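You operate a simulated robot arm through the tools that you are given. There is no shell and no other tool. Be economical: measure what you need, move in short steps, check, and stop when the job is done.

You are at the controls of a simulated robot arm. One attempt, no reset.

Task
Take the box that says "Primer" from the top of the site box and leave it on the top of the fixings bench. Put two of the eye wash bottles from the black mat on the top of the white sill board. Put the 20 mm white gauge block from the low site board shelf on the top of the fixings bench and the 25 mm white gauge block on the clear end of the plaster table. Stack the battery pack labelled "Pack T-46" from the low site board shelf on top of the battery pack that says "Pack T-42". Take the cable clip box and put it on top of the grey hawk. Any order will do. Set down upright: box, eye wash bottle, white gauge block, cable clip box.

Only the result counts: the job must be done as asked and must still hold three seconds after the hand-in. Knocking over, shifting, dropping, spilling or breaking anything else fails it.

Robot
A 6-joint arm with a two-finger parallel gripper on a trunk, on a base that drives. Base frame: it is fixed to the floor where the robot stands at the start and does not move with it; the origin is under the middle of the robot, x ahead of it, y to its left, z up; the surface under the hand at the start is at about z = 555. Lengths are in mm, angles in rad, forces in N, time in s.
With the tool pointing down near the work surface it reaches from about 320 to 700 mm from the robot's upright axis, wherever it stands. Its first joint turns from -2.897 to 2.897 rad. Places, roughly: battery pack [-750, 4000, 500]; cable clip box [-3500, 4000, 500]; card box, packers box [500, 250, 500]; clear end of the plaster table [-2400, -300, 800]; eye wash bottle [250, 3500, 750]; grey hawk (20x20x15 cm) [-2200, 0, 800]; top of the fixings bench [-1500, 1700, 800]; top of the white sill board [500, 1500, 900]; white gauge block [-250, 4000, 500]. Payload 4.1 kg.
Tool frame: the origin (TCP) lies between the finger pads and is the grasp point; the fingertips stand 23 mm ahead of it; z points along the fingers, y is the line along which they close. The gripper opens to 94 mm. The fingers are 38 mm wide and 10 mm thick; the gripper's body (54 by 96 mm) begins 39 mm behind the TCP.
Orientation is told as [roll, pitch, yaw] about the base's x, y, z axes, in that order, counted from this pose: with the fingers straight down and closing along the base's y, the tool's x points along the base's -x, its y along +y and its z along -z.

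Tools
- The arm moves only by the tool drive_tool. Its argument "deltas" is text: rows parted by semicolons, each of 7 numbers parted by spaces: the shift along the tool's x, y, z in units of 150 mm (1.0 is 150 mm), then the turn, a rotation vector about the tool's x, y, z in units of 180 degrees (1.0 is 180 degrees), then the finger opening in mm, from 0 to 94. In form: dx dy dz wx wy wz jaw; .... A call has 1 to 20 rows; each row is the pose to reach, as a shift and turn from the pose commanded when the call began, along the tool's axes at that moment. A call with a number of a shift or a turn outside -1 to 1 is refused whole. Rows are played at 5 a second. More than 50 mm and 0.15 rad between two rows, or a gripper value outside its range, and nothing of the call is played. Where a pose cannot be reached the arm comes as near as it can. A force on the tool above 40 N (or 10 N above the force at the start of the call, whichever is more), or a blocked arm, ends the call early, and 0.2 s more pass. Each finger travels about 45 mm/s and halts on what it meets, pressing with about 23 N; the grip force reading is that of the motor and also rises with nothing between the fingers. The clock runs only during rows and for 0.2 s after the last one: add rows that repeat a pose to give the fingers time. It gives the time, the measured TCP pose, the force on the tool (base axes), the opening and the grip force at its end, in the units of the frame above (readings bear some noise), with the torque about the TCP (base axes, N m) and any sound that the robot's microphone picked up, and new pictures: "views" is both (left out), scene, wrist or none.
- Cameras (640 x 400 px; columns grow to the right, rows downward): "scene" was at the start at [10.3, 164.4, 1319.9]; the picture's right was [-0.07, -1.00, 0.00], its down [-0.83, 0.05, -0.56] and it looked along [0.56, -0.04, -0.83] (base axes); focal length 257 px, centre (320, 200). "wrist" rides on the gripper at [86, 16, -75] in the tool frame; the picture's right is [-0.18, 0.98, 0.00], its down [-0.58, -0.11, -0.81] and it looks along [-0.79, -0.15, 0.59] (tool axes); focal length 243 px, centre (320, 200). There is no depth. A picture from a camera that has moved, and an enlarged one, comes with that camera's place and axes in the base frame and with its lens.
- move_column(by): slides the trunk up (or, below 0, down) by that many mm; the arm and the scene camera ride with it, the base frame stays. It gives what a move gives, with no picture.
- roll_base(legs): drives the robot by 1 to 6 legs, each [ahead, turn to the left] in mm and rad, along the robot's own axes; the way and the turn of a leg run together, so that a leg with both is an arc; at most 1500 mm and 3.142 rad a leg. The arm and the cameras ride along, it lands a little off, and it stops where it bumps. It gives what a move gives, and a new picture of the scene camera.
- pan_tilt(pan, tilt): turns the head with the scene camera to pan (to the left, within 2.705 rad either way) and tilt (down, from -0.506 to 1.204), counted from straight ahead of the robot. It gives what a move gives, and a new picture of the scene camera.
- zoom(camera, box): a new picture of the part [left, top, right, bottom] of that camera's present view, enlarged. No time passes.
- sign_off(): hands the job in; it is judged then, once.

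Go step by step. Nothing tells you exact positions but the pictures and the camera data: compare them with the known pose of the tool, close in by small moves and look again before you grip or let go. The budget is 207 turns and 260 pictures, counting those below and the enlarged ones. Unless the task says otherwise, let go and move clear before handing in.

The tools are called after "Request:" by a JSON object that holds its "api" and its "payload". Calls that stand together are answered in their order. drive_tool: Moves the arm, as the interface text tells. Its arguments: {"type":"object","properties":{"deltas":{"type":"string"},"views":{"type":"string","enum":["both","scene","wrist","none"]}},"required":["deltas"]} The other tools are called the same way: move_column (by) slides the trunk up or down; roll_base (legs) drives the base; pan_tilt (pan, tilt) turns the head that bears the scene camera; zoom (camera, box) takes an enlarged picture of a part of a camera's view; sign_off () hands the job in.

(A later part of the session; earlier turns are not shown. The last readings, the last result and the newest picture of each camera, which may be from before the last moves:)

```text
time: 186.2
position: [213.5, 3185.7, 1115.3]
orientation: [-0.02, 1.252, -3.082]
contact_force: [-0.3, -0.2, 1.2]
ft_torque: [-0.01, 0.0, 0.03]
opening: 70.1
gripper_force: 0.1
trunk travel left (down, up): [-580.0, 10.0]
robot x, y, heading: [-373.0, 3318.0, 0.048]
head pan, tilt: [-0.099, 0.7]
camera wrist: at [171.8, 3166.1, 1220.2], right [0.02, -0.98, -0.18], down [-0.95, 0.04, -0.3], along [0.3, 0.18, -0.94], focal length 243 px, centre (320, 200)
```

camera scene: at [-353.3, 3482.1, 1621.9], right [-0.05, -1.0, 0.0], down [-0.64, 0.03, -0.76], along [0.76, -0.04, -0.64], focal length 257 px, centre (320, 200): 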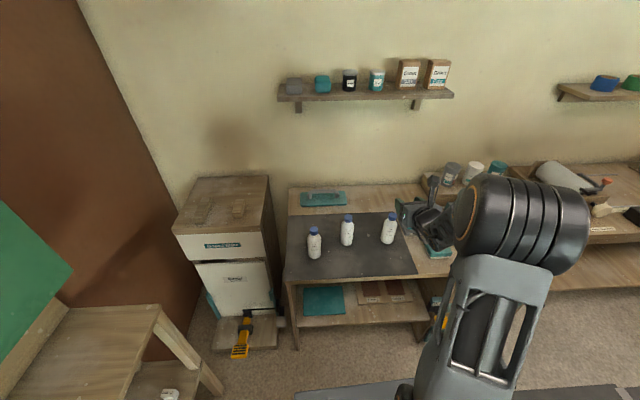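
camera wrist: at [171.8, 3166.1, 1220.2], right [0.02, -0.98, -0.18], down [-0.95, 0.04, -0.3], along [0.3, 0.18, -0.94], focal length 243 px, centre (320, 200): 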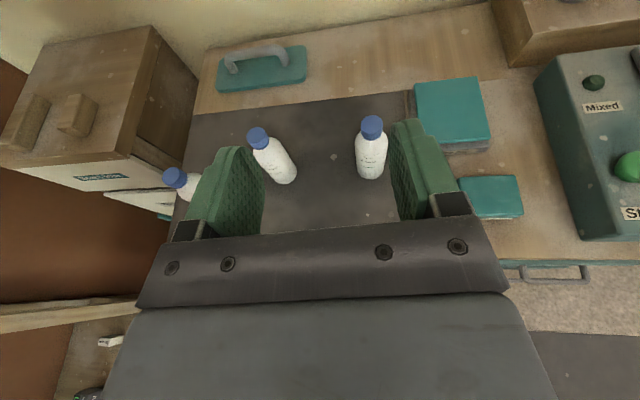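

B3 stands at about (382, 3155) on the mat (z≈765), roughly 54 mm in diameter and 165 tall. I lower and close in with the jaws open.

Request:
{"api": "move_column", "payload": {"by": -255}}

Request:
{"api": "pan_tilt", "payload": {"pan": -0.15, "tilt": 0.75}}

Request:
{"api": "roll_base", "payload": {"legs": [[70, -0.049]]}}

Request:
{"api": "drive_tool", "payload": {"deltas": "0 0 0 0 0 0 90; 0 0 0 0 0 0 90; 0 0 0 0 0 0 90", "views": "wrist"}}

```text
time: 188.8
position: [213.6, 3186.1, 861.1]
orientation: [-0.022, 1.25, -3.08]
contact_force: [0.4, -0.4, -0.2]
ft_torque: [-0.03, 0.0, 0.0]
opening: 70.1
gripper_force: 0.1
trunk travel left (down, up): [-325.0, 265.0]
robot x, y, heading: [-371.8, 3320.4, 0.052]
head pan, tilt: [-0.099, 0.7]
```

```text
time: 189.5
position: [214.9, 3185.6, 860.5]
orientation: [-0.019, 1.25, -3.082]
contact_force: [-0.4, 0.7, -0.1]
ft_torque: [-0.02, 0.01, -0.02]
opening: 70.1
gripper_force: 0.0
trunk travel left (down, up): [-325.0, 265.0]
robot x, y, heading: [-372.2, 3324.4, 0.046]
head pan, tilt: [-0.15, 0.75]
camera scene: at [-355.6, 3478.2, 1362.7], right [-0.1, -0.99, 0.0], down [-0.68, 0.07, -0.73], along [0.73, -0.07, -0.68], focal length 257 px, centre (320, 200)
```

scene: 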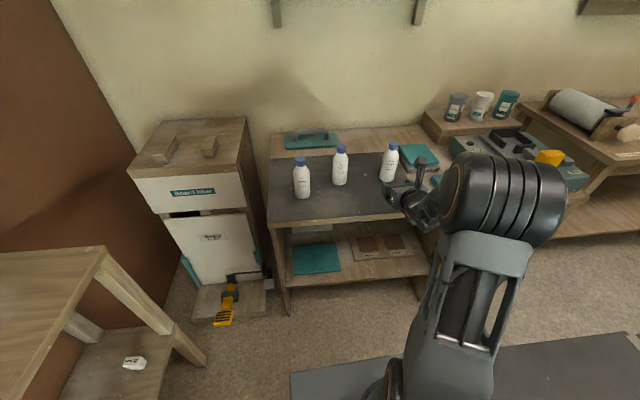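

```text
time: 190.5
position: [277.4, 3159.6, 860.1]
orientation: [-0.019, 1.252, -3.132]
contact_force: [-0.5, 0.5, 0.1]
ft_torque: [0.02, 0.03, -0.01]
opening: 69.6
gripper_force: 0.1
trunk travel left (down, up): [-325.0, 265.0]
robot x, y, heading: [-299.8, 3323.4, -0.005]
head pan, tilt: [-0.15, 0.75]
camera scene: at [-277.9, 3479.0, 1362.6], right [-0.15, -0.99, 0.0], down [-0.67, 0.1, -0.73], along [0.72, -0.11, -0.68], focal length 257 px, centre (320, 200)
```

scene: 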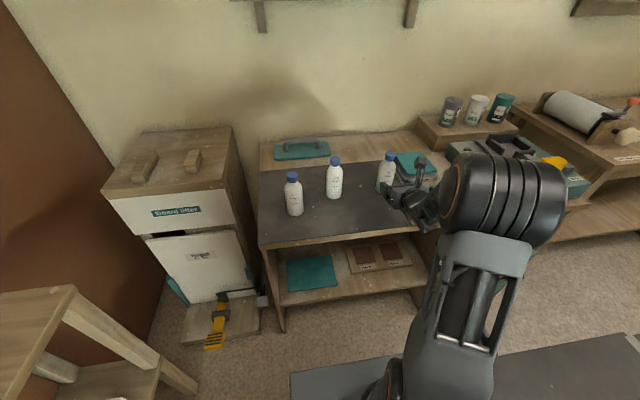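

```text
time: 191.3
position: [277.8, 3159.2, 858.7]
orientation: [-0.019, 1.251, -3.132]
contact_force: [0.1, -0.7, 0.1]
ft_torque: [0.02, -0.01, 0.02]
opening: 90.2
gripper_force: 0.0
trunk travel left (down, up): [-325.0, 265.0]
robot x, y, heading: [-301.5, 3323.4, -0.003]
head pan, tilt: [-0.15, 0.75]
camera wrist: at [234.2, 3142.1, 965.2], right [-0.03, -0.98, -0.18], down [-0.95, 0.08, -0.3], along [0.31, 0.16, -0.94], focal length 243 px, centre (320, 200)
```

wrist: 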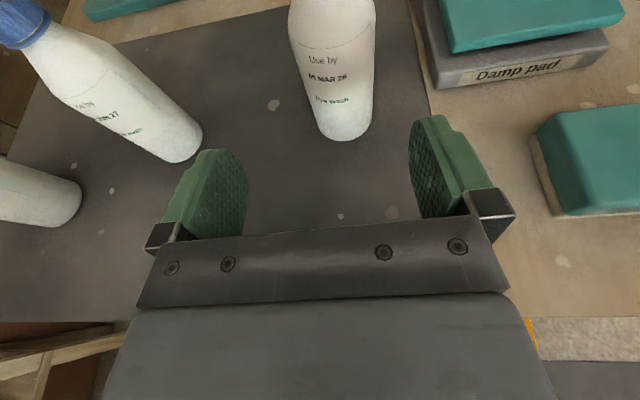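

I approach the bottle along a straight line to its middle.

Request:
{"api": "drive_tool", "payload": {"deltas": "0 0.06 0.15 0 0 0 82; 0 0.06 0.3 0 0 0 82; 0.003 0.06 0.45 0 0 0 82; 0.005 0.06 0.6 0 0 0 82; 0.006 0.06 0.748 0 0 0 82; 0.006 0.06 0.748 0 0 0 82", "views": "both"}}

```text
time: 192.7
position: [384.5, 3153.5, 824.9]
orientation: [-0.02, 1.252, -3.13]
contact_force: [-0.2, 0.2, 1.0]
ft_torque: [-0.02, 0.01, 0.0]
opening: 82.4
gripper_force: 0.0
trunk travel left (down, up): [-325.0, 265.0]
robot x, y, heading: [-300.8, 3326.1, -0.001]
head pan, tilt: [-0.15, 0.75]
camera scene: at [-277.5, 3479.0, 1362.6], right [-0.15, -0.99, 0.0], down [-0.67, 0.1, -0.73], along [0.72, -0.11, -0.68], focal length 257 px, centre (320, 200)
camera wrist: at [341.7, 3136.3, 929.9], right [-0.03, -0.98, -0.18], down [-0.95, 0.08, -0.3], along [0.31, 0.16, -0.94], focal length 243 px, centre (320, 200)
```

scene: 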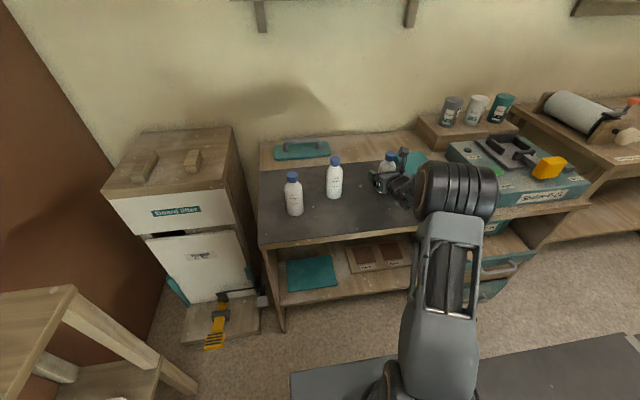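
wrist: 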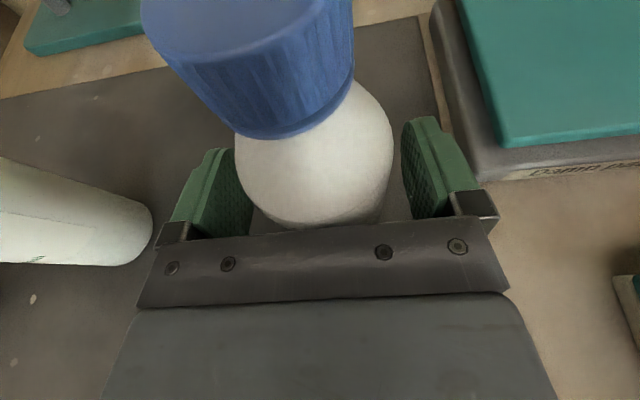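

Bottle is between the pads. Close and lift.

Request:
{"api": "drive_tool", "payload": {"deltas": "0 0 0 0 0 0 20; 0 0 0 0 0 0 20; 0 0 0 0 0 0 20; 0 0 0 0 0 0 20; 0 0 0 0 0 0 20; 0 0 0 0 0 0 20; 0 0 0 0 0 0 20; 0.05 0 -0.016 0 0 0 20; 0.2 0 -0.065 0 0 0 20; 0.4 0 -0.13 0 0 0 20; 0.6 0 -0.195 0 0 0 20; 0.6 0 -0.195 0 0 0 20", "views": "both"}}

```text
time: 195.3
position: [384.0, 3151.9, 919.4]
orientation: [-0.018, 1.251, -3.131]
contact_force: [-1.5, 0.0, -2.4]
ft_torque: [-0.01, 0.02, -0.01]
opening: 53.0
gripper_force: 22.5
trunk travel left (down, up): [-325.0, 265.0]
robot x, y, heading: [-297.6, 3322.9, 0.002]
head pan, tilt: [-0.15, 0.75]
camera scene: at [-277.6, 3479.0, 1362.6], right [-0.15, -0.99, 0.0], down [-0.67, 0.1, -0.73], along [0.72, -0.11, -0.68], focal length 257 px, centre (320, 200)
camera wrist: at [340.9, 3135.6, 1024.8], right [-0.03, -0.98, -0.18], down [-0.95, 0.08, -0.3], along [0.31, 0.16, -0.94], focal length 243 px, centre (320, 200)
```

scene: 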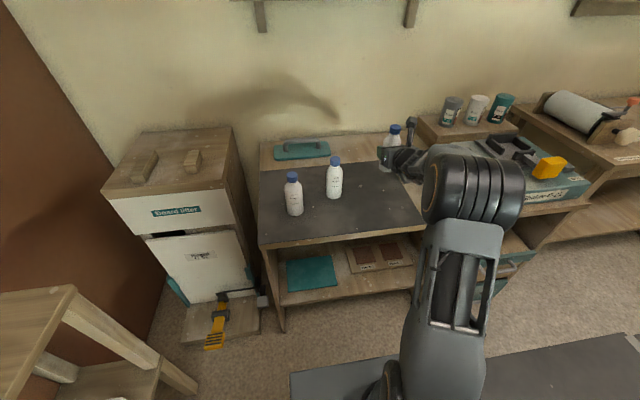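
wrist: 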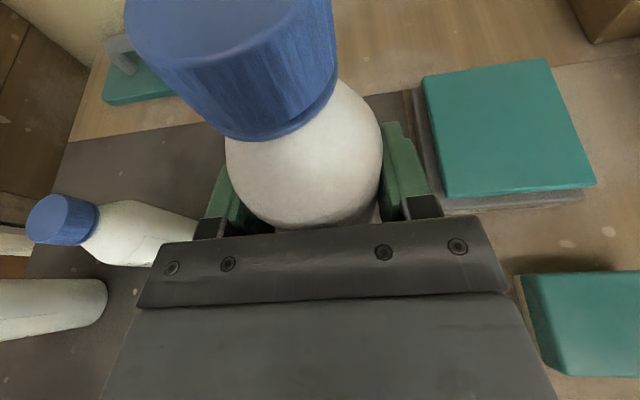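

Held. I back away, raise the trunk, and drive to face the white sill board.

Request:
{"api": "roll_base", "payload": {"legs": [[-260, 0]]}}

Request:
{"api": "move_column", "payload": {"by": 150}}

Request:
{"api": "roll_base", "payload": {"legs": [[0, -1.571], [1500, 0], [130, 0], [0, 1.571]]}}

```text
time: 197.2
position: [122.9, 3149.2, 919.0]
orientation: [-0.02, 1.251, -3.137]
contact_force: [0.8, 0.0, -3.7]
ft_torque: [0.04, -0.01, 0.0]
opening: 52.9
gripper_force: 23.4
trunk travel left (down, up): [-325.0, 265.0]
robot x, y, heading: [-563.9, 3322.5, 0.001]
head pan, tilt: [-0.15, 0.75]
camera scene: at [-536.5, 3479.5, 1362.6], right [-0.15, -0.99, 0.0], down [-0.67, 0.11, -0.73], along [0.72, -0.11, -0.68], focal length 257 px, centre (320, 200)
```

scene: 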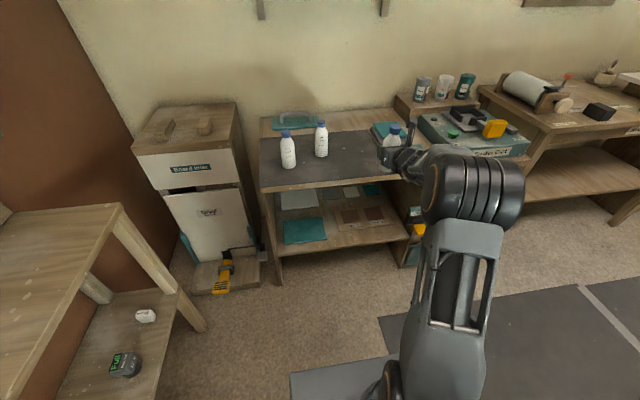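

```text
time: 198.9
position: [122.9, 3151.4, 1068.9]
orientation: [-0.019, 1.251, -3.137]
contact_force: [-0.3, -0.2, -3.0]
ft_torque: [0.01, 0.01, -0.01]
opening: 53.2
gripper_force: 22.7
trunk travel left (down, up): [-475.0, 115.0]
robot x, y, heading: [-556.3, 3325.7, -0.006]
head pan, tilt: [-0.15, 0.75]
```

```text
time: 214.8
position: [53.0, 1509.4, 1069.6]
orientation: [-0.02, 1.251, 3.109]
contact_force: [0.4, 0.1, -3.6]
ft_torque: [0.01, -0.03, 0.03]
opening: 53.1
gripper_force: 22.7
trunk travel left (down, up): [-475.0, 115.0]
robot x, y, heading: [-623.5, 1710.6, -0.041]
head pan, tilt: [-0.15, 0.75]
camera scene: at [-593.9, 1864.9, 1512.6], right [-0.19, -0.98, 0.0], down [-0.67, 0.13, -0.73], along [0.72, -0.14, -0.68], focal length 257 px, centre (320, 200)
```

scene: 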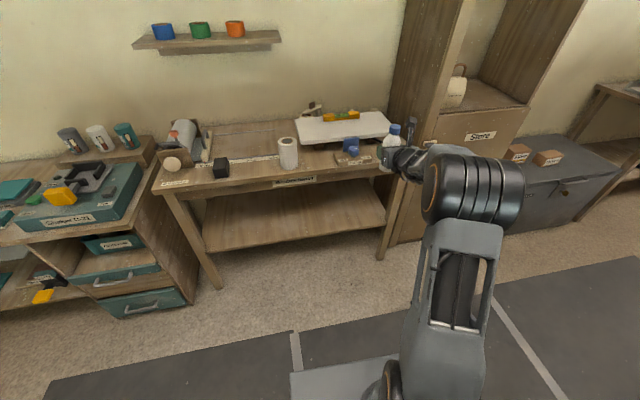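

Request:
{"api": "zoom", "payload": {"camera": "scene", "box": [250, 80, 430, 200]}}

```text
3.33 times, centred on (340, 140) of scene
camera zoom: at [-593.9, 1864.9, 1512.6], right [-0.19, -0.98, 0.0], down [-0.67, 0.13, -0.73], along [0.72, -0.14, -0.68], focal length 858 px, centre (253, 400)
```

zoom: 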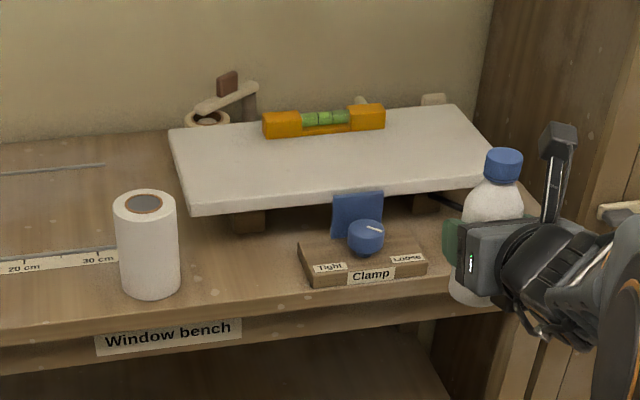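

The sill board spans x≈442–695, y≈1290–1750 at z≈900, with a level at the back. I drive in with the bottle well above it.

Request:
{"api": "roll_base", "payload": {"legs": [[440, 0.041]]}}

Request:
{"api": "drive_tool", "payload": {"deltas": "0 0 0 0 0 0 20", "views": "wrist"}}

```text
time: 217.5
position: [495.2, 1520.0, 1069.5]
orientation: [-0.022, 1.25, -3.142]
contact_force: [0.6, 0.2, -3.8]
ft_torque: [0.01, 0.03, -0.01]
opening: 53.0
gripper_force: 23.1
trunk travel left (down, up): [-475.0, 115.0]
robot x, y, heading: [-192.0, 1701.0, -0.007]
head pan, tilt: [-0.15, 0.75]
camera scene: at [-162.9, 1853.5, 1512.6], right [-0.16, -0.99, 0.0], down [-0.67, 0.11, -0.73], along [0.72, -0.12, -0.68], focal length 257 px, centre (320, 200)
```

scene: 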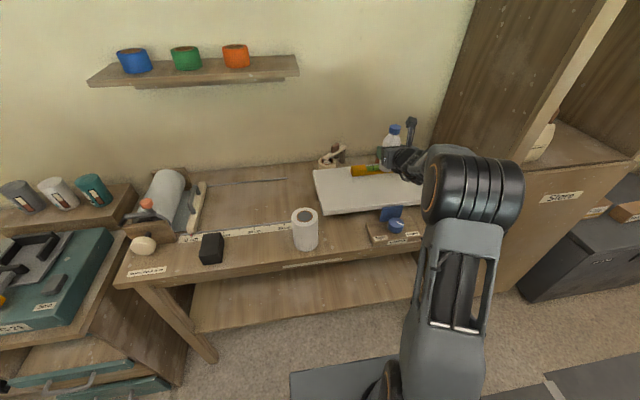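

```text
time: 217.9
position: [494.6, 1520.5, 1067.6]
orientation: [-0.022, 1.248, -3.142]
contact_force: [-0.9, -0.6, -3.3]
ft_torque: [-0.02, -0.02, -0.01]
opening: 52.9
gripper_force: 22.5
trunk travel left (down, up): [-475.0, 115.0]
robot x, y, heading: [-186.7, 1703.0, -0.01]
head pan, tilt: [-0.15, 0.75]
camera wrist: at [451.7, 1504.0, 1174.1], right [-0.04, -0.98, -0.18], down [-0.95, 0.09, -0.3], along [0.31, 0.16, -0.94], focal length 243 px, centre (320, 200)
```

wrist: 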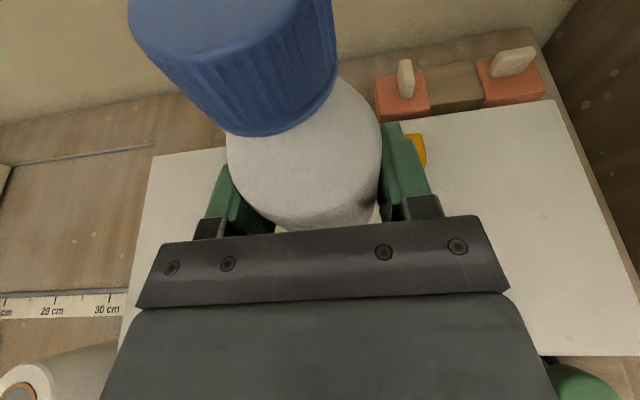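

Cross-checking views puts the board top at z≈935, x≈390–610. I aim at (475, 1505) and lower gently.

Request:
{"api": "drive_tool", "payload": {"deltas": "-0.04 0.1 -0.12 0 0 0 20; -0.2 0.1 -0.07 0 0 0 20; -0.358 0.1 -0.023 0 0 0 20; -0.358 0.1 -0.023 0 0 0 20", "views": "scene"}}

Request:
{"api": "zoom", "payload": {"camera": "scene", "box": [290, 110, 450, 260]}}

```text
time: 218.9
position: [475.1, 1505.4, 1019.2]
orientation: [-0.019, 1.252, -3.138]
contact_force: [-0.9, 0.0, -2.1]
ft_torque: [0.03, 0.02, -0.01]
opening: 52.9
gripper_force: 22.9
trunk travel left (down, up): [-475.0, 115.0]
robot x, y, heading: [-186.1, 1702.1, -0.005]
head pan, tilt: [-0.15, 0.75]
camera scene: at [-163.1, 1853.5, 1512.7], right [-0.16, -0.99, 0.0], down [-0.67, 0.11, -0.73], along [0.72, -0.12, -0.68], focal length 257 px, centre (320, 200)
```

scene: 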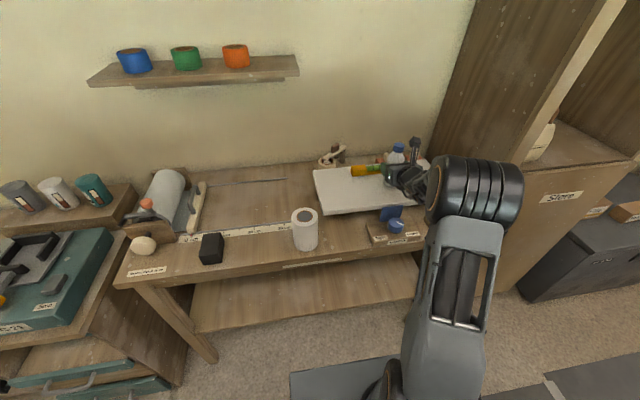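

```text
2.67 times, centred on (370, 185) of scene
camera zoom: at [-163.1, 1853.5, 1512.7], right [-0.16, -0.99, 0.0], down [-0.67, 0.11, -0.73], along [0.72, -0.12, -0.68], focal length 686 px, centre (187, 240)
```

zoom: 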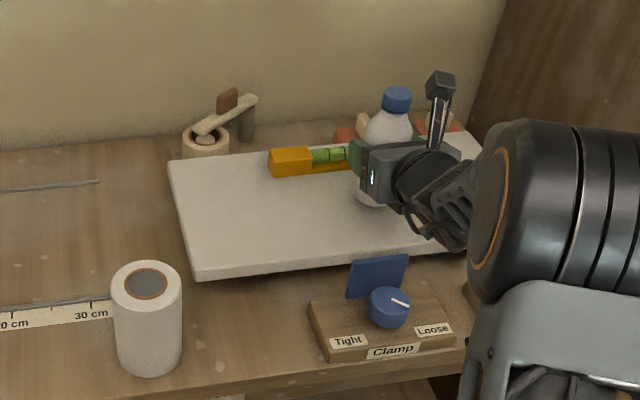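

Request:
{"api": "drive_tool", "payload": {"deltas": "-0.03 0 0.01 0 0 0 20; -0.06 0 0.02 0 0 0 20; -0.09 0 0.03 0 0 0 20; -0.11 0 0.036 0 0 0 20; -0.11 0 0.036 0 0 0 20", "views": "none"}}

```text
time: 220.1
position: [475.1, 1505.2, 1005.4]
orientation: [-0.017, 1.259, -3.139]
contact_force: [7.5, -4.3, 18.6]
ft_torque: [-0.03, -0.18, 0.0]
opening: 53.2
gripper_force: 23.3
trunk travel left (down, up): [-475.0, 115.0]
robot x, y, heading: [-184.8, 1699.2, -0.013]
head pan, tilt: [-0.15, 0.75]
```

Contact. I ease up a couple of mm, check, then release.

Request:
{"api": "drive_tool", "payload": {"deltas": "0.012 0 -0.004 0 0 0 20; 0.016 0 -0.005 0 0 0 20; 0.016 0 -0.005 0 0 0 20", "views": "wrist"}}

```text
time: 220.9
position: [475.3, 1505.6, 1006.0]
orientation: [-0.021, 1.249, 3.141]
contact_force: [3.8, -4.1, 10.8]
ft_torque: [0.01, -0.39, -0.13]
opening: 53.4
gripper_force: 22.8
trunk travel left (down, up): [-475.0, 115.0]
robot x, y, heading: [-185.2, 1700.0, -0.014]
head pan, tilt: [-0.15, 0.75]
camera wrist: at [431.3, 1489.0, 1109.7], right [-0.04, -0.98, -0.18], down [-0.95, 0.09, -0.3], along [0.31, 0.16, -0.94], focal length 243 px, centre (320, 200)
```

wrist: 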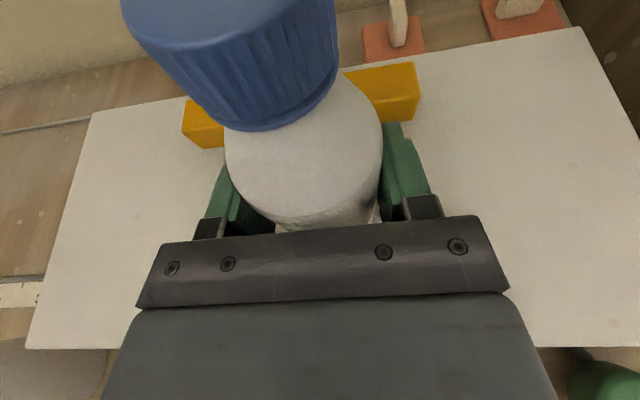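

Request:
{"api": "drive_tool", "payload": {"deltas": "0.01 0 -0.003 0 0 0 20; 0.01 0 -0.003 0 0 0 60; 0.01 0 -0.003 0 0 0 84; 0.01 0 -0.003 0 0 0 84; 0.01 0 -0.003 0 0 0 84; 0.01 0 -0.2 0 0 0 84; 0.01 0 -0.45 0 0 0 84; 0.01 0 -0.7 0 0 0 84; 0.01 0 -0.95 0 0 0 84; 0.01 0 -0.95 0 0 0 84", "views": "both"}}

```text
time: 223.1
position: [339.7, 1502.8, 1050.9]
orientation: [-0.019, 1.252, 3.14]
contact_force: [-0.9, -0.5, -0.4]
ft_torque: [0.01, 0.01, -0.01]
opening: 84.1
gripper_force: 0.1
trunk travel left (down, up): [-475.0, 115.0]
robot x, y, heading: [-187.8, 1699.5, -0.01]
head pan, tilt: [-0.15, 0.75]
camera scene: at [-163.8, 1853.6, 1512.6], right [-0.16, -0.99, 0.0], down [-0.67, 0.11, -0.73], along [0.72, -0.12, -0.68], focal length 257 px, centre (320, 200)
camera wrist: at [295.7, 1485.6, 1156.3], right [-0.04, -0.98, -0.18], down [-0.95, 0.09, -0.3], along [0.31, 0.16, -0.94], focal length 243 px, centre (320, 200)
```

scene: 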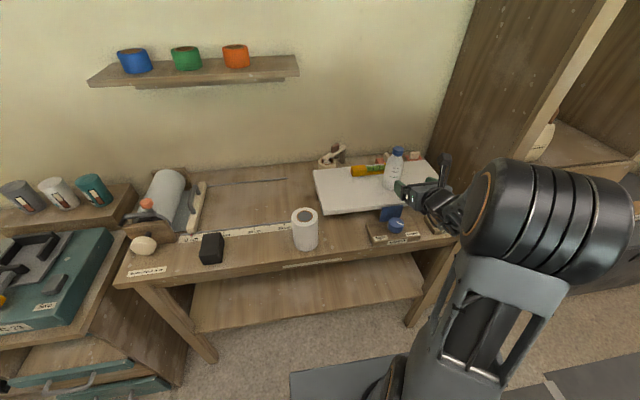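
wrist: 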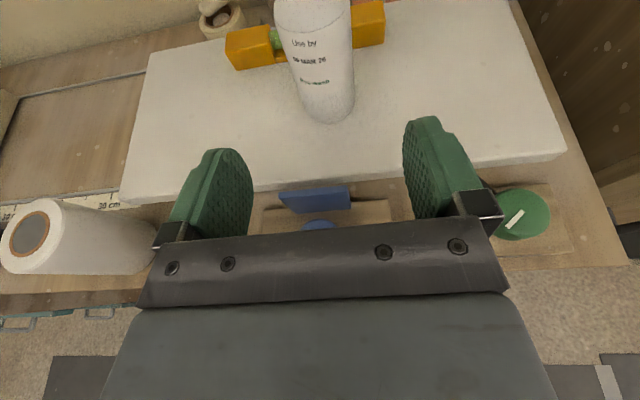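

Bottle one is standing on the board. I go back for the next bottle (B2).

Request:
{"api": "roll_base", "payload": {"legs": [[-300, 0], [0, 1.58], [1500, 0], [104, 0], [0, -1.341]]}}

Request:
{"api": "drive_tool", "payload": {"deltas": "0 0 0 0 0 0 84", "views": "wrist"}}

```text
time: 240.1
position: [26.5, 3276.3, 1051.5]
orientation: [-0.021, 1.252, -2.847]
contact_force: [0.1, 0.1, -0.5]
ft_torque: [-0.02, 0.01, 0.0]
opening: 84.0
gripper_force: 0.0
trunk travel left (down, up): [-475.0, 115.0]
robot x, y, heading: [-530.1, 3309.9, 0.287]
head pan, tilt: [-0.15, 0.75]
camera scene: at [-556.6, 3466.6, 1512.7], right [0.13, -0.99, 0.0], down [-0.68, -0.09, -0.73], along [0.72, 0.1, -0.68], focal length 257 px, centre (320, 200)
```

scene: 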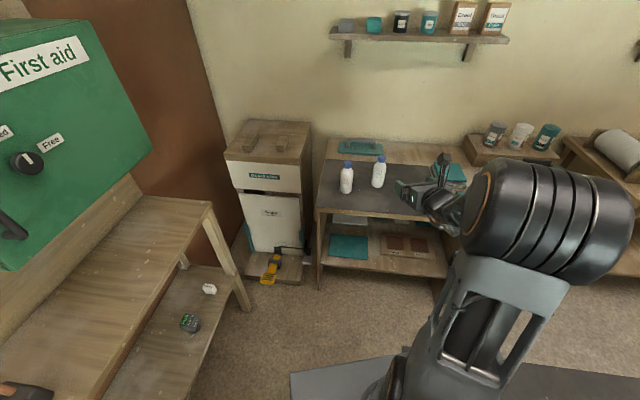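

```text
time: 240.5
position: [26.2, 3276.4, 1051.3]
orientation: [-0.021, 1.251, -2.846]
contact_force: [0.1, 0.3, 0.0]
ft_torque: [0.01, 0.01, 0.01]
opening: 83.9
gripper_force: 0.1
trunk travel left (down, up): [-475.0, 115.0]
robot x, y, heading: [-532.6, 3311.8, 0.282]
head pan, tilt: [-0.15, 0.75]
camera wrist: at [-9.6, 3248.0, 1156.1], right [0.25, -0.95, -0.18], down [-0.94, -0.19, -0.3], along [0.25, 0.24, -0.94], focal length 243 px, centre (320, 200)
```

wrist: 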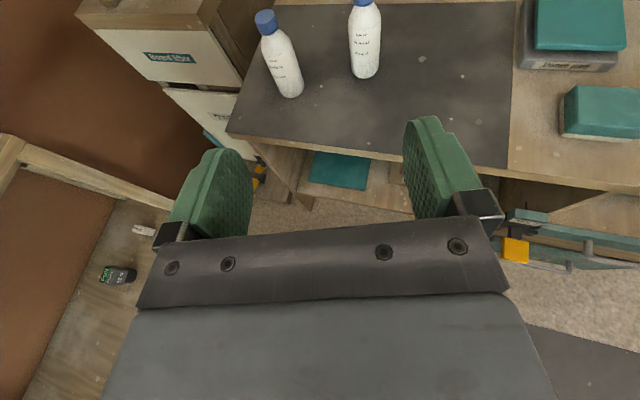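

Request:
{"api": "move_column", "payload": {"by": -190}}

Request:
{"api": "roll_base", "payload": {"legs": [[210, -0.05]]}}

Request:
{"api": "drive_tool", "payload": {"deltas": "0 0 0 0 0 0 84", "views": "wrist"}}

```text
time: 242.6
position: [26.6, 3277.5, 862.3]
orientation: [-0.02, 1.252, -2.847]
contact_force: [-0.3, 0.5, -0.9]
ft_torque: [0.03, 0.0, -0.02]
opening: 84.0
gripper_force: 0.0
trunk travel left (down, up): [-285.0, 305.0]
robot x, y, heading: [-534.4, 3312.3, 0.283]
head pan, tilt: [-0.15, 0.75]
```

```text
time: 244.2
position: [221.4, 3297.4, 861.8]
orientation: [-0.022, 1.25, -2.9]
contact_force: [0.2, 0.6, -0.8]
ft_torque: [0.01, 0.03, -0.01]
opening: 83.9
gripper_force: 0.0
trunk travel left (down, up): [-285.0, 305.0]
robot x, y, heading: [-337.5, 3365.1, 0.226]
head pan, tilt: [-0.15, 0.75]
camera scene: at [-349.4, 3520.0, 1322.6], right [0.08, -1.0, 0.0], down [-0.68, -0.05, -0.73], along [0.73, 0.06, -0.68], focal length 257 px, centre (320, 200)
```

scene: 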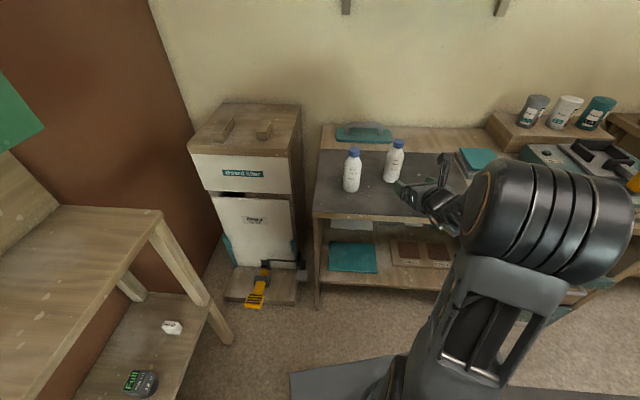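

```text
time: 244.6
position: [222.0, 3298.5, 860.7]
orientation: [-0.021, 1.251, -2.903]
contact_force: [0.1, -0.4, 0.8]
ft_torque: [0.01, -0.04, -0.03]
opening: 84.0
gripper_force: 0.0
trunk travel left (down, up): [-285.0, 305.0]
robot x, y, heading: [-338.0, 3366.2, 0.229]
head pan, tilt: [-0.15, 0.75]
camera wrist: at [185.1, 3271.9, 966.1], right [0.2, -0.96, -0.18], down [-0.94, -0.14, -0.3], along [0.26, 0.23, -0.94], focal length 243 px, centre (320, 200)
```

wrist: 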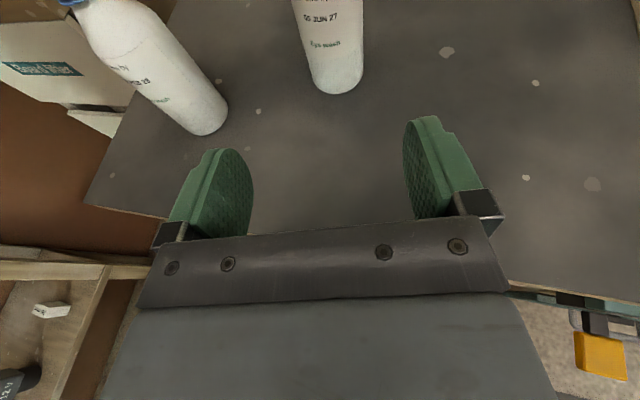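

Request:
{"api": "drive_tool", "payload": {"deltas": "0.02 0.01 0.2 0 0 0 84; 0.045 0.017 0.4 0 0 0 84; 0.08 0.017 0.675 0 0 0 84; 0.08 0.017 0.675 0 0 0 84", "views": "wrist"}}

```text
time: 245.6
position: [320.1, 3321.5, 839.1]
orientation: [-0.019, 1.25, -2.901]
contact_force: [0.7, -0.7, 0.3]
ft_torque: [-0.02, 0.0, -0.01]
opening: 84.1
gripper_force: 0.0
trunk travel left (down, up): [-285.0, 305.0]
robot x, y, heading: [-334.8, 3363.8, 0.233]
head pan, tilt: [-0.15, 0.75]
camera wrist: at [282.9, 3293.9, 944.7], right [0.2, -0.96, -0.18], down [-0.94, -0.14, -0.3], along [0.26, 0.23, -0.94], focal length 243 px, centre (320, 200)
```

wrist: 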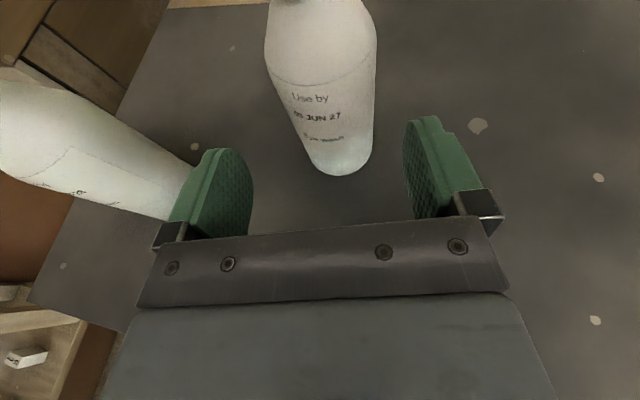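

Request:
{"api": "drive_tool", "payload": {"deltas": "0.01 0 0.15 0 0 0 84; 0.02 0 0.3 0 0 0 84; 0.029 0 0.425 0 0 0 84; 0.029 0 0.425 0 0 0 84", "views": "wrist"}}

```text
time: 246.6
position: [382.3, 3337.5, 826.5]
orientation: [-0.021, 1.25, -2.902]
contact_force: [-0.9, 0.3, 0.1]
ft_torque: [0.02, 0.01, 0.03]
opening: 84.0
gripper_force: 0.0
trunk travel left (down, up): [-285.0, 305.0]
robot x, y, heading: [-334.4, 3365.4, 0.228]
head pan, tilt: [-0.15, 0.75]
camera wrist: at [343.5, 3310.9, 930.9], right [0.2, -0.96, -0.18], down [-0.94, -0.14, -0.3], along [0.26, 0.23, -0.94], focal length 243 px, centre (320, 200)
```

wrist: 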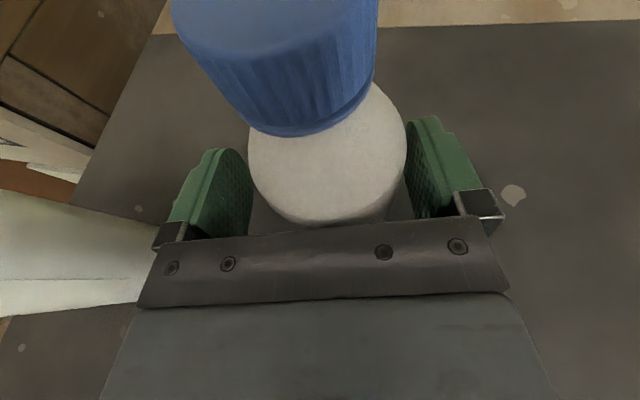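

Request:
{"api": "drive_tool", "payload": {"deltas": "0 0.03 0 0 0 0 84; 0 0.03 0 0 0 0 20; 0 0.03 0 0 0 0 20; 0 0.03 0 0 0 0 20; 0 0.03 0 0 0 0 20; 0 0.03 0 0 0 0 20; 0 0.03 0 0 0 0 20; 0 0.03 0 0 0 0 20; 0.05 0.03 -0.016 0 0 0 20; 0.2 0.03 -0.065 0 0 0 20; 0.4 0.03 -0.13 0 0 0 20; 0.6 0.03 -0.195 0 0 0 20; 0.6 0.03 -0.195 0 0 0 20", "views": "wrist"}}

```text
time: 249.4
position: [382.4, 3332.4, 922.3]
orientation: [-0.022, 1.249, -2.902]
contact_force: [-0.9, 0.0, -3.0]
ft_torque: [-0.01, 0.01, -0.01]
opening: 53.2
gripper_force: 22.6
trunk travel left (down, up): [-285.0, 305.0]
robot x, y, heading: [-334.2, 3365.0, 0.23]
head pan, tilt: [-0.15, 0.75]
camera wrist: at [344.4, 3305.5, 1026.6], right [0.2, -0.96, -0.18], down [-0.95, -0.14, -0.3], along [0.26, 0.23, -0.94], focal length 243 px, centre (320, 200)
```

wrist: 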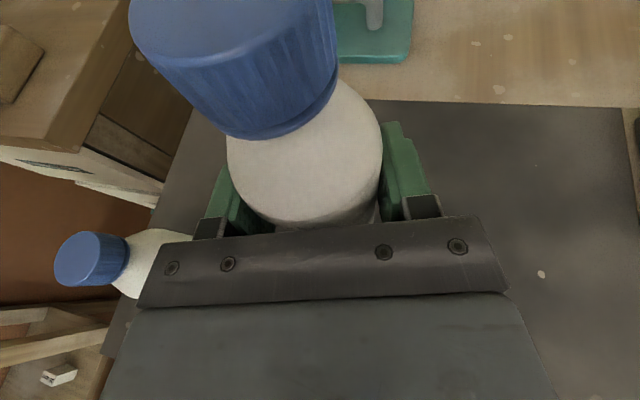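

Request:
{"api": "move_column", "payload": {"by": 150}}

Request:
{"api": "roll_base", "payload": {"legs": [[-280, 0], [0, -1.801], [1450, 0], [0, 1.6]]}}

```text
time: 251.2
position: [381.5, 3332.8, 1070.5]
orientation: [-0.022, 1.249, -2.902]
contact_force: [0.0, 0.0, -2.0]
ft_torque: [-0.01, -0.02, -0.03]
opening: 53.0
gripper_force: 22.7
trunk travel left (down, up): [-435.0, 155.0]
robot x, y, heading: [-336.5, 3364.1, 0.232]
head pan, tilt: [-0.15, 0.75]
```

```text
time: 268.1
position: [7.9, 1628.8, 1071.6]
orientation: [-0.021, 1.248, 3.101]
contact_force: [0.7, 0.2, -2.6]
ft_torque: [0.02, -0.03, 0.04]
opening: 53.0
gripper_force: 22.8
trunk travel left (down, up): [-435.0, 155.0]
robot x, y, heading: [-668.4, 1860.9, -0.055]
head pan, tilt: [-0.15, 0.75]
camera scene: at [-641.0, 2014.1, 1472.6], right [-0.2, -0.98, 0.0], down [-0.67, 0.14, -0.73], along [0.72, -0.15, -0.68], focal length 257 px, centre (320, 200)
```

scene: 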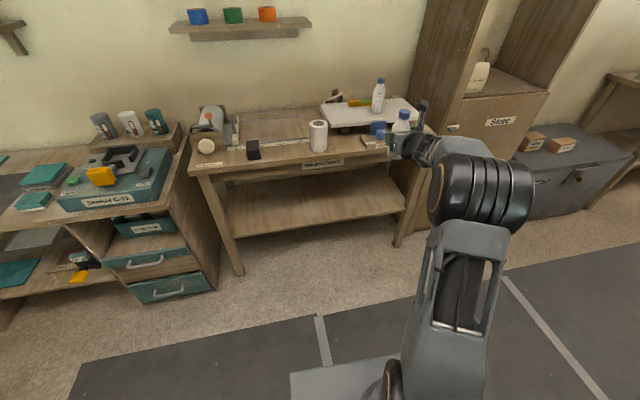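

Request:
{"api": "roll_base", "payload": {"legs": [[450, 0.055]]}}

Request:
{"api": "drive_tool", "payload": {"deltas": "0 0 0 0 0 0 20", "views": "wrist"}}

```text
time: 270.9
position: [474.4, 1658.4, 1071.8]
orientation: [-0.021, 1.25, -3.125]
contact_force: [-0.6, 0.0, -3.2]
ft_torque: [0.01, 0.0, 0.0]
opening: 52.9
gripper_force: 22.7
trunk travel left (down, up): [-435.0, 155.0]
robot x, y, heading: [-219.9, 1847.2, 0.006]
head pan, tilt: [-0.15, 0.75]
camera scene: at [-196.9, 2004.5, 1472.6], right [-0.14, -0.99, 0.0], down [-0.68, 0.1, -0.73], along [0.72, -0.11, -0.68], focal length 257 px, centre (320, 200)
```

scene: 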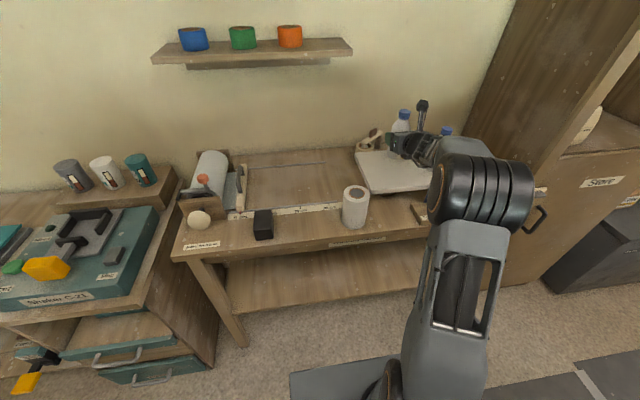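

```text
time: 271.3
position: [473.9, 1659.4, 1069.7]
orientation: [-0.021, 1.25, -3.126]
contact_force: [0.2, 0.2, -2.6]
ft_torque: [-0.01, 0.0, -0.01]
opening: 52.9
gripper_force: 23.2
trunk travel left (down, up): [-435.0, 155.0]
robot x, y, heading: [-220.6, 1851.0, 0.002]
head pan, tilt: [-0.15, 0.75]
camera wrist: at [431.2, 1641.2, 1175.8], right [-0.02, -0.98, -0.18], down [-0.95, 0.08, -0.3], along [0.31, 0.17, -0.94], focal length 243 px, centre (320, 200)
```

wrist: 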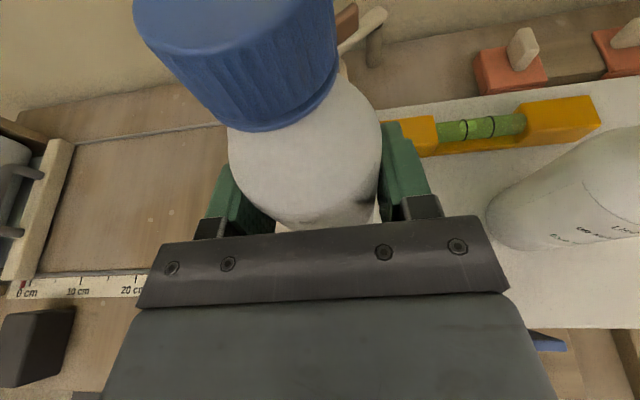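

Request:
{"api": "drive_tool", "payload": {"deltas": "-0.1 0.06 0.03 0 0 0 20; -0.25 0.06 0.08 0 0 0 20; -0.36 0.06 0.117 0 0 0 20; -0.375 0.06 0.122 0 0 0 20; -0.387 0.06 0.126 0 0 0 20; -0.395 0.06 0.1285 0 0 0 20; -0.395 0.06 0.1285 0 0 0 20", "views": "wrist"}}

```text
time: 272.9
position: [474.1, 1651.2, 1008.1]
orientation: [-0.021, 1.249, -3.126]
contact_force: [-0.3, 0.3, -2.5]
ft_torque: [-0.01, -0.01, -0.01]
opening: 53.2
gripper_force: 23.2
trunk travel left (down, up): [-435.0, 155.0]
robot x, y, heading: [-217.9, 1848.9, 0.002]
head pan, tilt: [-0.15, 0.75]
camera wrist: at [430.8, 1633.0, 1113.3], right [-0.02, -0.98, -0.18], down [-0.95, 0.08, -0.3], along [0.31, 0.17, -0.94], focal length 243 px, centre (320, 200)
```

wrist: 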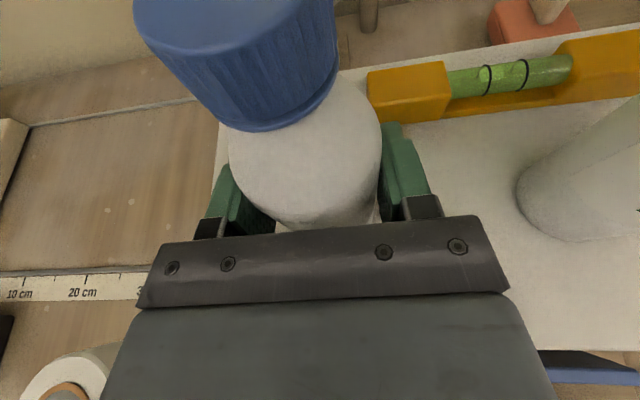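

Request:
{"api": "drive_tool", "payload": {"deltas": "-0.012 0 0.004 0 0 0 20; -0.02 0 0.0065 0 0 0 20; -0.02 0 0.0065 0 0 0 20", "views": "none"}}

```text
time: 273.7
position: [473.7, 1650.7, 1007.7]
orientation: [-0.02, 1.255, -3.123]
contact_force: [0.1, -0.7, 7.6]
ft_torque: [0.2, 0.18, 0.01]
opening: 53.2
gripper_force: 23.6
trunk travel left (down, up): [-435.0, 155.0]
robot x, y, heading: [-217.2, 1851.7, 0.004]
head pan, tilt: [-0.15, 0.75]
```

Contact. I release and withdraw.

Request:
{"api": "drive_tool", "payload": {"deltas": "0.008 0 -0.002 0 0 0 20; 0.008 0 -0.002 0 0 0 60; 0.008 0 -0.002 0 0 0 84; 0.008 0 -0.002 0 0 0 84; 0.008 0 -0.002 0 0 0 84; 0.01 0 -0.2 0 0 0 84; 0.01 0 -0.45 0 0 0 84; 0.01 0 -0.7 0 0 0 84; 0.01 0 -0.95 0 0 0 84; 0.01 0 -0.95 0 0 0 84", "views": "both"}}

```text
time: 275.9
position: [340.5, 1646.6, 1049.2]
orientation: [-0.02, 1.251, -3.126]
contact_force: [-0.7, -0.1, 0.8]
ft_torque: [0.01, 0.01, 0.02]
opening: 84.2
gripper_force: 0.0
trunk travel left (down, up): [-435.0, 155.0]
robot x, y, heading: [-215.4, 1849.0, 0.006]
head pan, tilt: [-0.15, 0.75]
camera scene: at [-197.7, 2004.7, 1472.6], right [-0.14, -0.99, 0.0], down [-0.67, 0.1, -0.73], along [0.72, -0.11, -0.68], focal length 257 px, centre (320, 200)
camera wrist: at [297.7, 1628.4, 1155.0], right [-0.02, -0.98, -0.18], down [-0.95, 0.08, -0.3], along [0.31, 0.17, -0.94], focal length 243 px, centre (320, 200)
```

scene: 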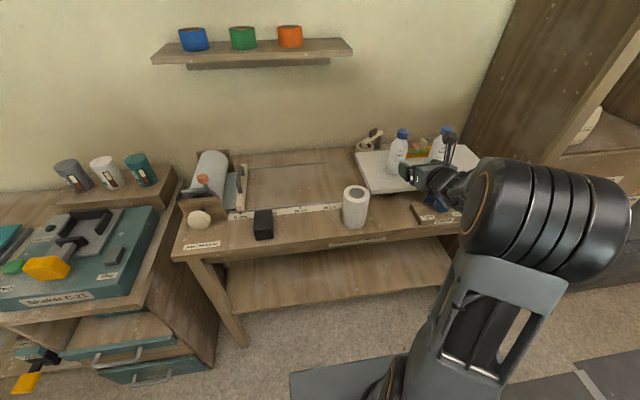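
wrist: 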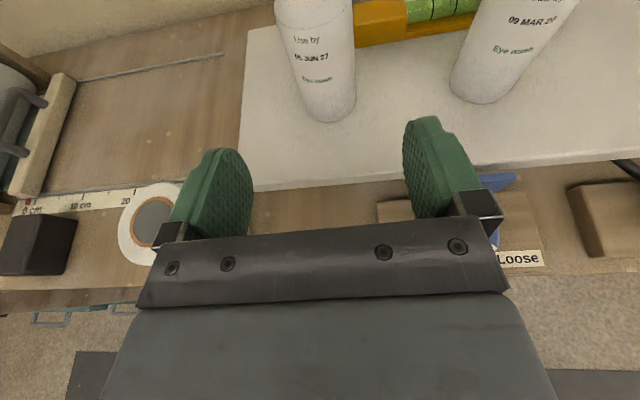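

Both bottles stand on the board. Next the 25 mm block near (-60, 4030) on the low shelf.

Request:
{"api": "roll_base", "payload": {"legs": [[-200, 0], [0, 1.445], [1300, 0], [0, 0.12]]}}

Request:
{"api": "move_column", "payload": {"by": -430}}

Request:
{"api": "pan_tilt", "payload": {"pan": -0.25, "tilt": 0.45}}

Request:
{"api": "zoom", "payload": {"camera": "scene", "box": [200, 180, 440, 330]}}

```text
time: 287.6
position: [-51.0, 3677.8, 1050.0]
orientation: [-0.021, 1.251, -1.558]
contact_force: [-0.2, 0.2, 0.0]
ft_torque: [-0.02, 0.01, 0.0]
opening: 83.8
gripper_force: 0.0
trunk travel left (down, up): [-435.0, 155.0]
robot x, y, heading: [-257.4, 3117.5, 1.571]
head pan, tilt: [-0.15, 0.75]
camera scene: at [-412.5, 3140.9, 1472.6], right [0.99, -0.15, 0.0], down [-0.1, -0.67, -0.73], along [0.11, 0.72, -0.68], focal length 257 px, centre (320, 200)
```

scene: 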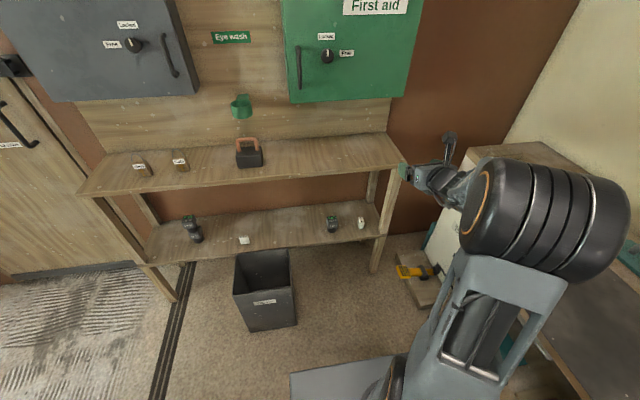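

```text
refused: -430 is not a number from -400 to 400
```

```text
time: 288.4
position: [-50.5, 3676.8, 1049.9]
orientation: [-0.021, 1.25, -1.56]
contact_force: [0.6, -0.6, 0.4]
ft_torque: [-0.04, -0.02, 0.0]
opening: 84.1
gripper_force: 0.0
trunk travel left (down, up): [-435.0, 155.0]
robot x, y, heading: [-261.2, 3119.6, 1.568]
head pan, tilt: [-0.25, 0.45]
camera scene: at [-402.1, 3147.9, 1499.0], right [0.97, -0.25, 0.0], down [-0.11, -0.42, -0.9], along [0.22, 0.87, -0.44], focal length 257 px, centre (320, 200)
```

scene: 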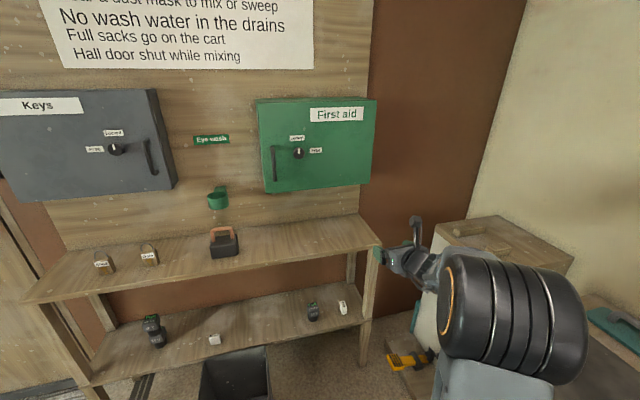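

```text
2.67 times, centred on (320, 255) of scene
camera zoom: at [-402.1, 3147.9, 1499.0], right [0.97, -0.25, 0.0], down [-0.11, -0.42, -0.9], along [0.22, 0.87, -0.44], focal length 686 px, centre (320, 53)
```

zoom: 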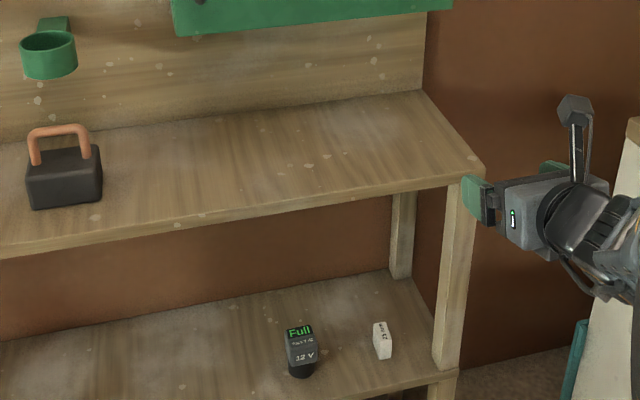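

I lower the trunk and shift the robot about 80 mm right so the wrist stays clear of the post.

Request:
{"api": "move_column", "payload": {"by": -400}}

Request:
{"api": "move_column", "payload": {"by": -32}}

Request:
{"api": "roll_base", "payload": {"legs": [[0, 0.2], [-400, 0], [0, -0.2], [600, 0]]}}

Request:
{"api": "drive_tool", "payload": {"deltas": "0 -0.1 0 0 0 0 70; 0 -0.2 0 0 0 0 70; 0 -0.3 0 0 0 0 70; 0 -0.4 0 0 0 0 70; 0 -0.4 0 0 0 0 70", "views": "wrist"}}

```text
time: 292.2
position: [-51.4, 3677.5, 649.0]
orientation: [-0.02, 1.248, -1.558]
contact_force: [-0.5, -0.4, 0.4]
ft_torque: [-0.01, -0.03, 0.01]
opening: 83.9
gripper_force: 0.1
trunk travel left (down, up): [-35.0, 555.0]
robot x, y, heading: [-258.6, 3120.6, 1.571]
head pan, tilt: [-0.25, 0.45]
```

```text
time: 293.0
position: [-51.4, 3675.6, 617.1]
orientation: [-0.02, 1.25, -1.559]
contact_force: [0.2, -0.5, -0.3]
ft_torque: [-0.02, 0.02, 0.01]
opening: 84.1
gripper_force: 0.0
trunk travel left (down, up): [-3.0, 587.0]
robot x, y, heading: [-259.8, 3116.7, 1.572]
head pan, tilt: [-0.25, 0.45]
```

```text
time: 300.0
position: [37.8, 3874.4, 618.0]
orientation: [-0.02, 1.251, -1.567]
contact_force: [0.4, 0.3, 0.2]
ft_torque: [0.01, 0.03, 0.03]
opening: 83.9
gripper_force: 0.2
trunk travel left (down, up): [-3.0, 587.0]
robot x, y, heading: [-173.3, 3318.9, 1.566]
head pan, tilt: [-0.25, 0.45]
camera scene: at [-317.8, 3348.5, 1067.1], right [0.97, -0.25, 0.0], down [-0.11, -0.42, -0.9], along [0.23, 0.87, -0.44], focal length 257 px, centre (320, 200)
```

scene: 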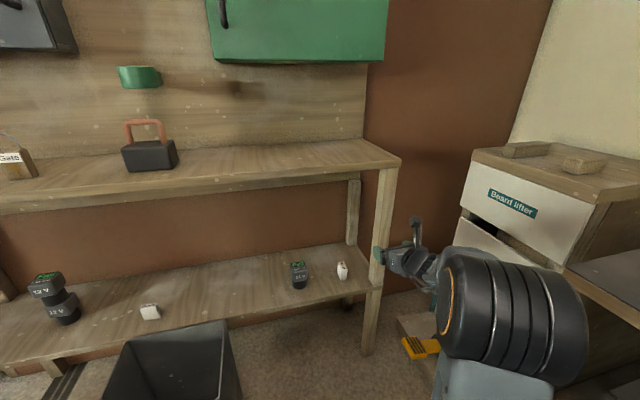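

```text
time: 301.2
position: [-24.0, 3874.3, 619.0]
orientation: [-0.019, 1.251, -1.567]
contact_force: [0.6, 0.3, 0.0]
ft_torque: [-0.02, 0.01, 0.01]
opening: 69.8
gripper_force: 0.1
trunk travel left (down, up): [-3.0, 587.0]
robot x, y, heading: [-172.8, 3316.7, 1.565]
head pan, tilt: [-0.25, 0.45]
camera wrist: at [-5.9, 3831.1, 723.2], right [0.98, -0.04, -0.18], down [-0.09, -0.95, -0.3], along [-0.16, 0.31, -0.94], focal length 243 px, centre (320, 200)
```

wrist: 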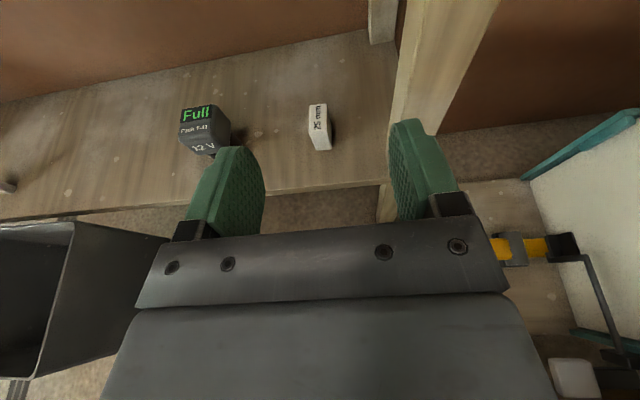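

The 25 mm block is at about (-54, 4036). I slide left, lower, then move in above it.

Request:
{"api": "drive_tool", "payload": {"deltas": "0 -0.207 0 0 0 0 64; -0.25 -0.207 0.08 0 0 0 64; -0.5 -0.207 0.16 0 0 0 64; -0.627 -0.207 0.205 0 0 0 64; -0.57 -0.207 0.38 0 0 0 64; -0.51 -0.207 0.56 0 0 0 64; -0.46 -0.207 0.73 0 0 0 64; -0.46 -0.207 0.73 0 0 0 64", "views": "wrist"}}

```text
time: 303.0
position: [-55.0, 3954.6, 518.1]
orientation: [-0.021, 1.25, -1.566]
contact_force: [-0.8, 0.7, -0.1]
ft_torque: [0.01, 0.02, 0.0]
opening: 64.1
gripper_force: 0.1
trunk travel left (down, up): [-3.0, 587.0]
robot x, y, heading: [-173.7, 3317.0, 1.565]
head pan, tilt: [-0.25, 0.45]
camera wrist: at [-37.1, 3912.8, 623.4], right [0.98, -0.04, -0.18], down [-0.09, -0.95, -0.3], along [-0.16, 0.31, -0.94], focal length 243 px, centre (320, 200)
```

wrist: 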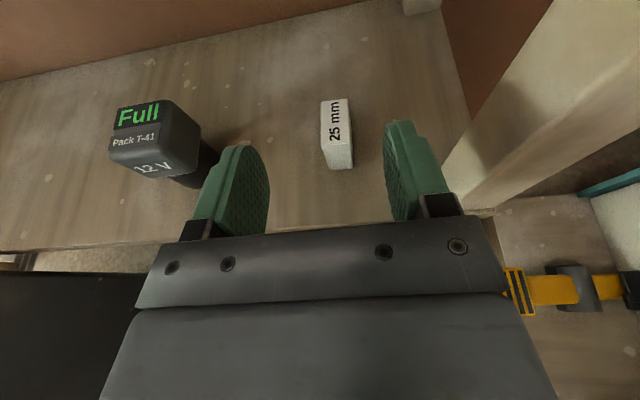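

Request:
{"api": "drive_tool", "payload": {"deltas": "0.08 0.01 0.25 0 0 0 64; 0.159 0.013 0.488 0 0 0 64; 0.0 0.013 0.54 0 0 0 64; -0.18 0.013 0.6 0 0 0 64; -0.36 0.013 0.658 0 0 0 64; -0.36 0.013 0.658 0 0 0 64", "views": "wrist"}}

```text
time: 304.4
position: [-55.6, 4032.0, 436.7]
orientation: [-0.02, 1.252, -1.566]
contact_force: [0.0, 0.5, 1.0]
ft_torque: [-0.01, -0.01, 0.0]
opening: 64.1
gripper_force: 0.1
trunk travel left (down, up): [-3.0, 587.0]
robot x, y, heading: [-173.9, 3316.8, 1.564]
head pan, tilt: [-0.25, 0.45]
camera wrist: at [-37.8, 3989.3, 541.4], right [0.98, -0.04, -0.18], down [-0.09, -0.95, -0.3], along [-0.16, 0.31, -0.94], focal length 243 px, centre (320, 200)
```

wrist: 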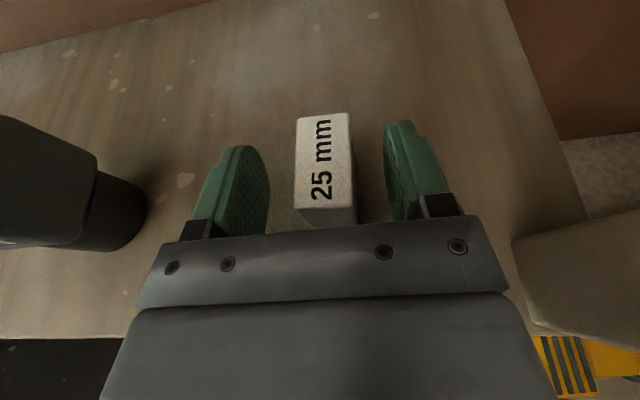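

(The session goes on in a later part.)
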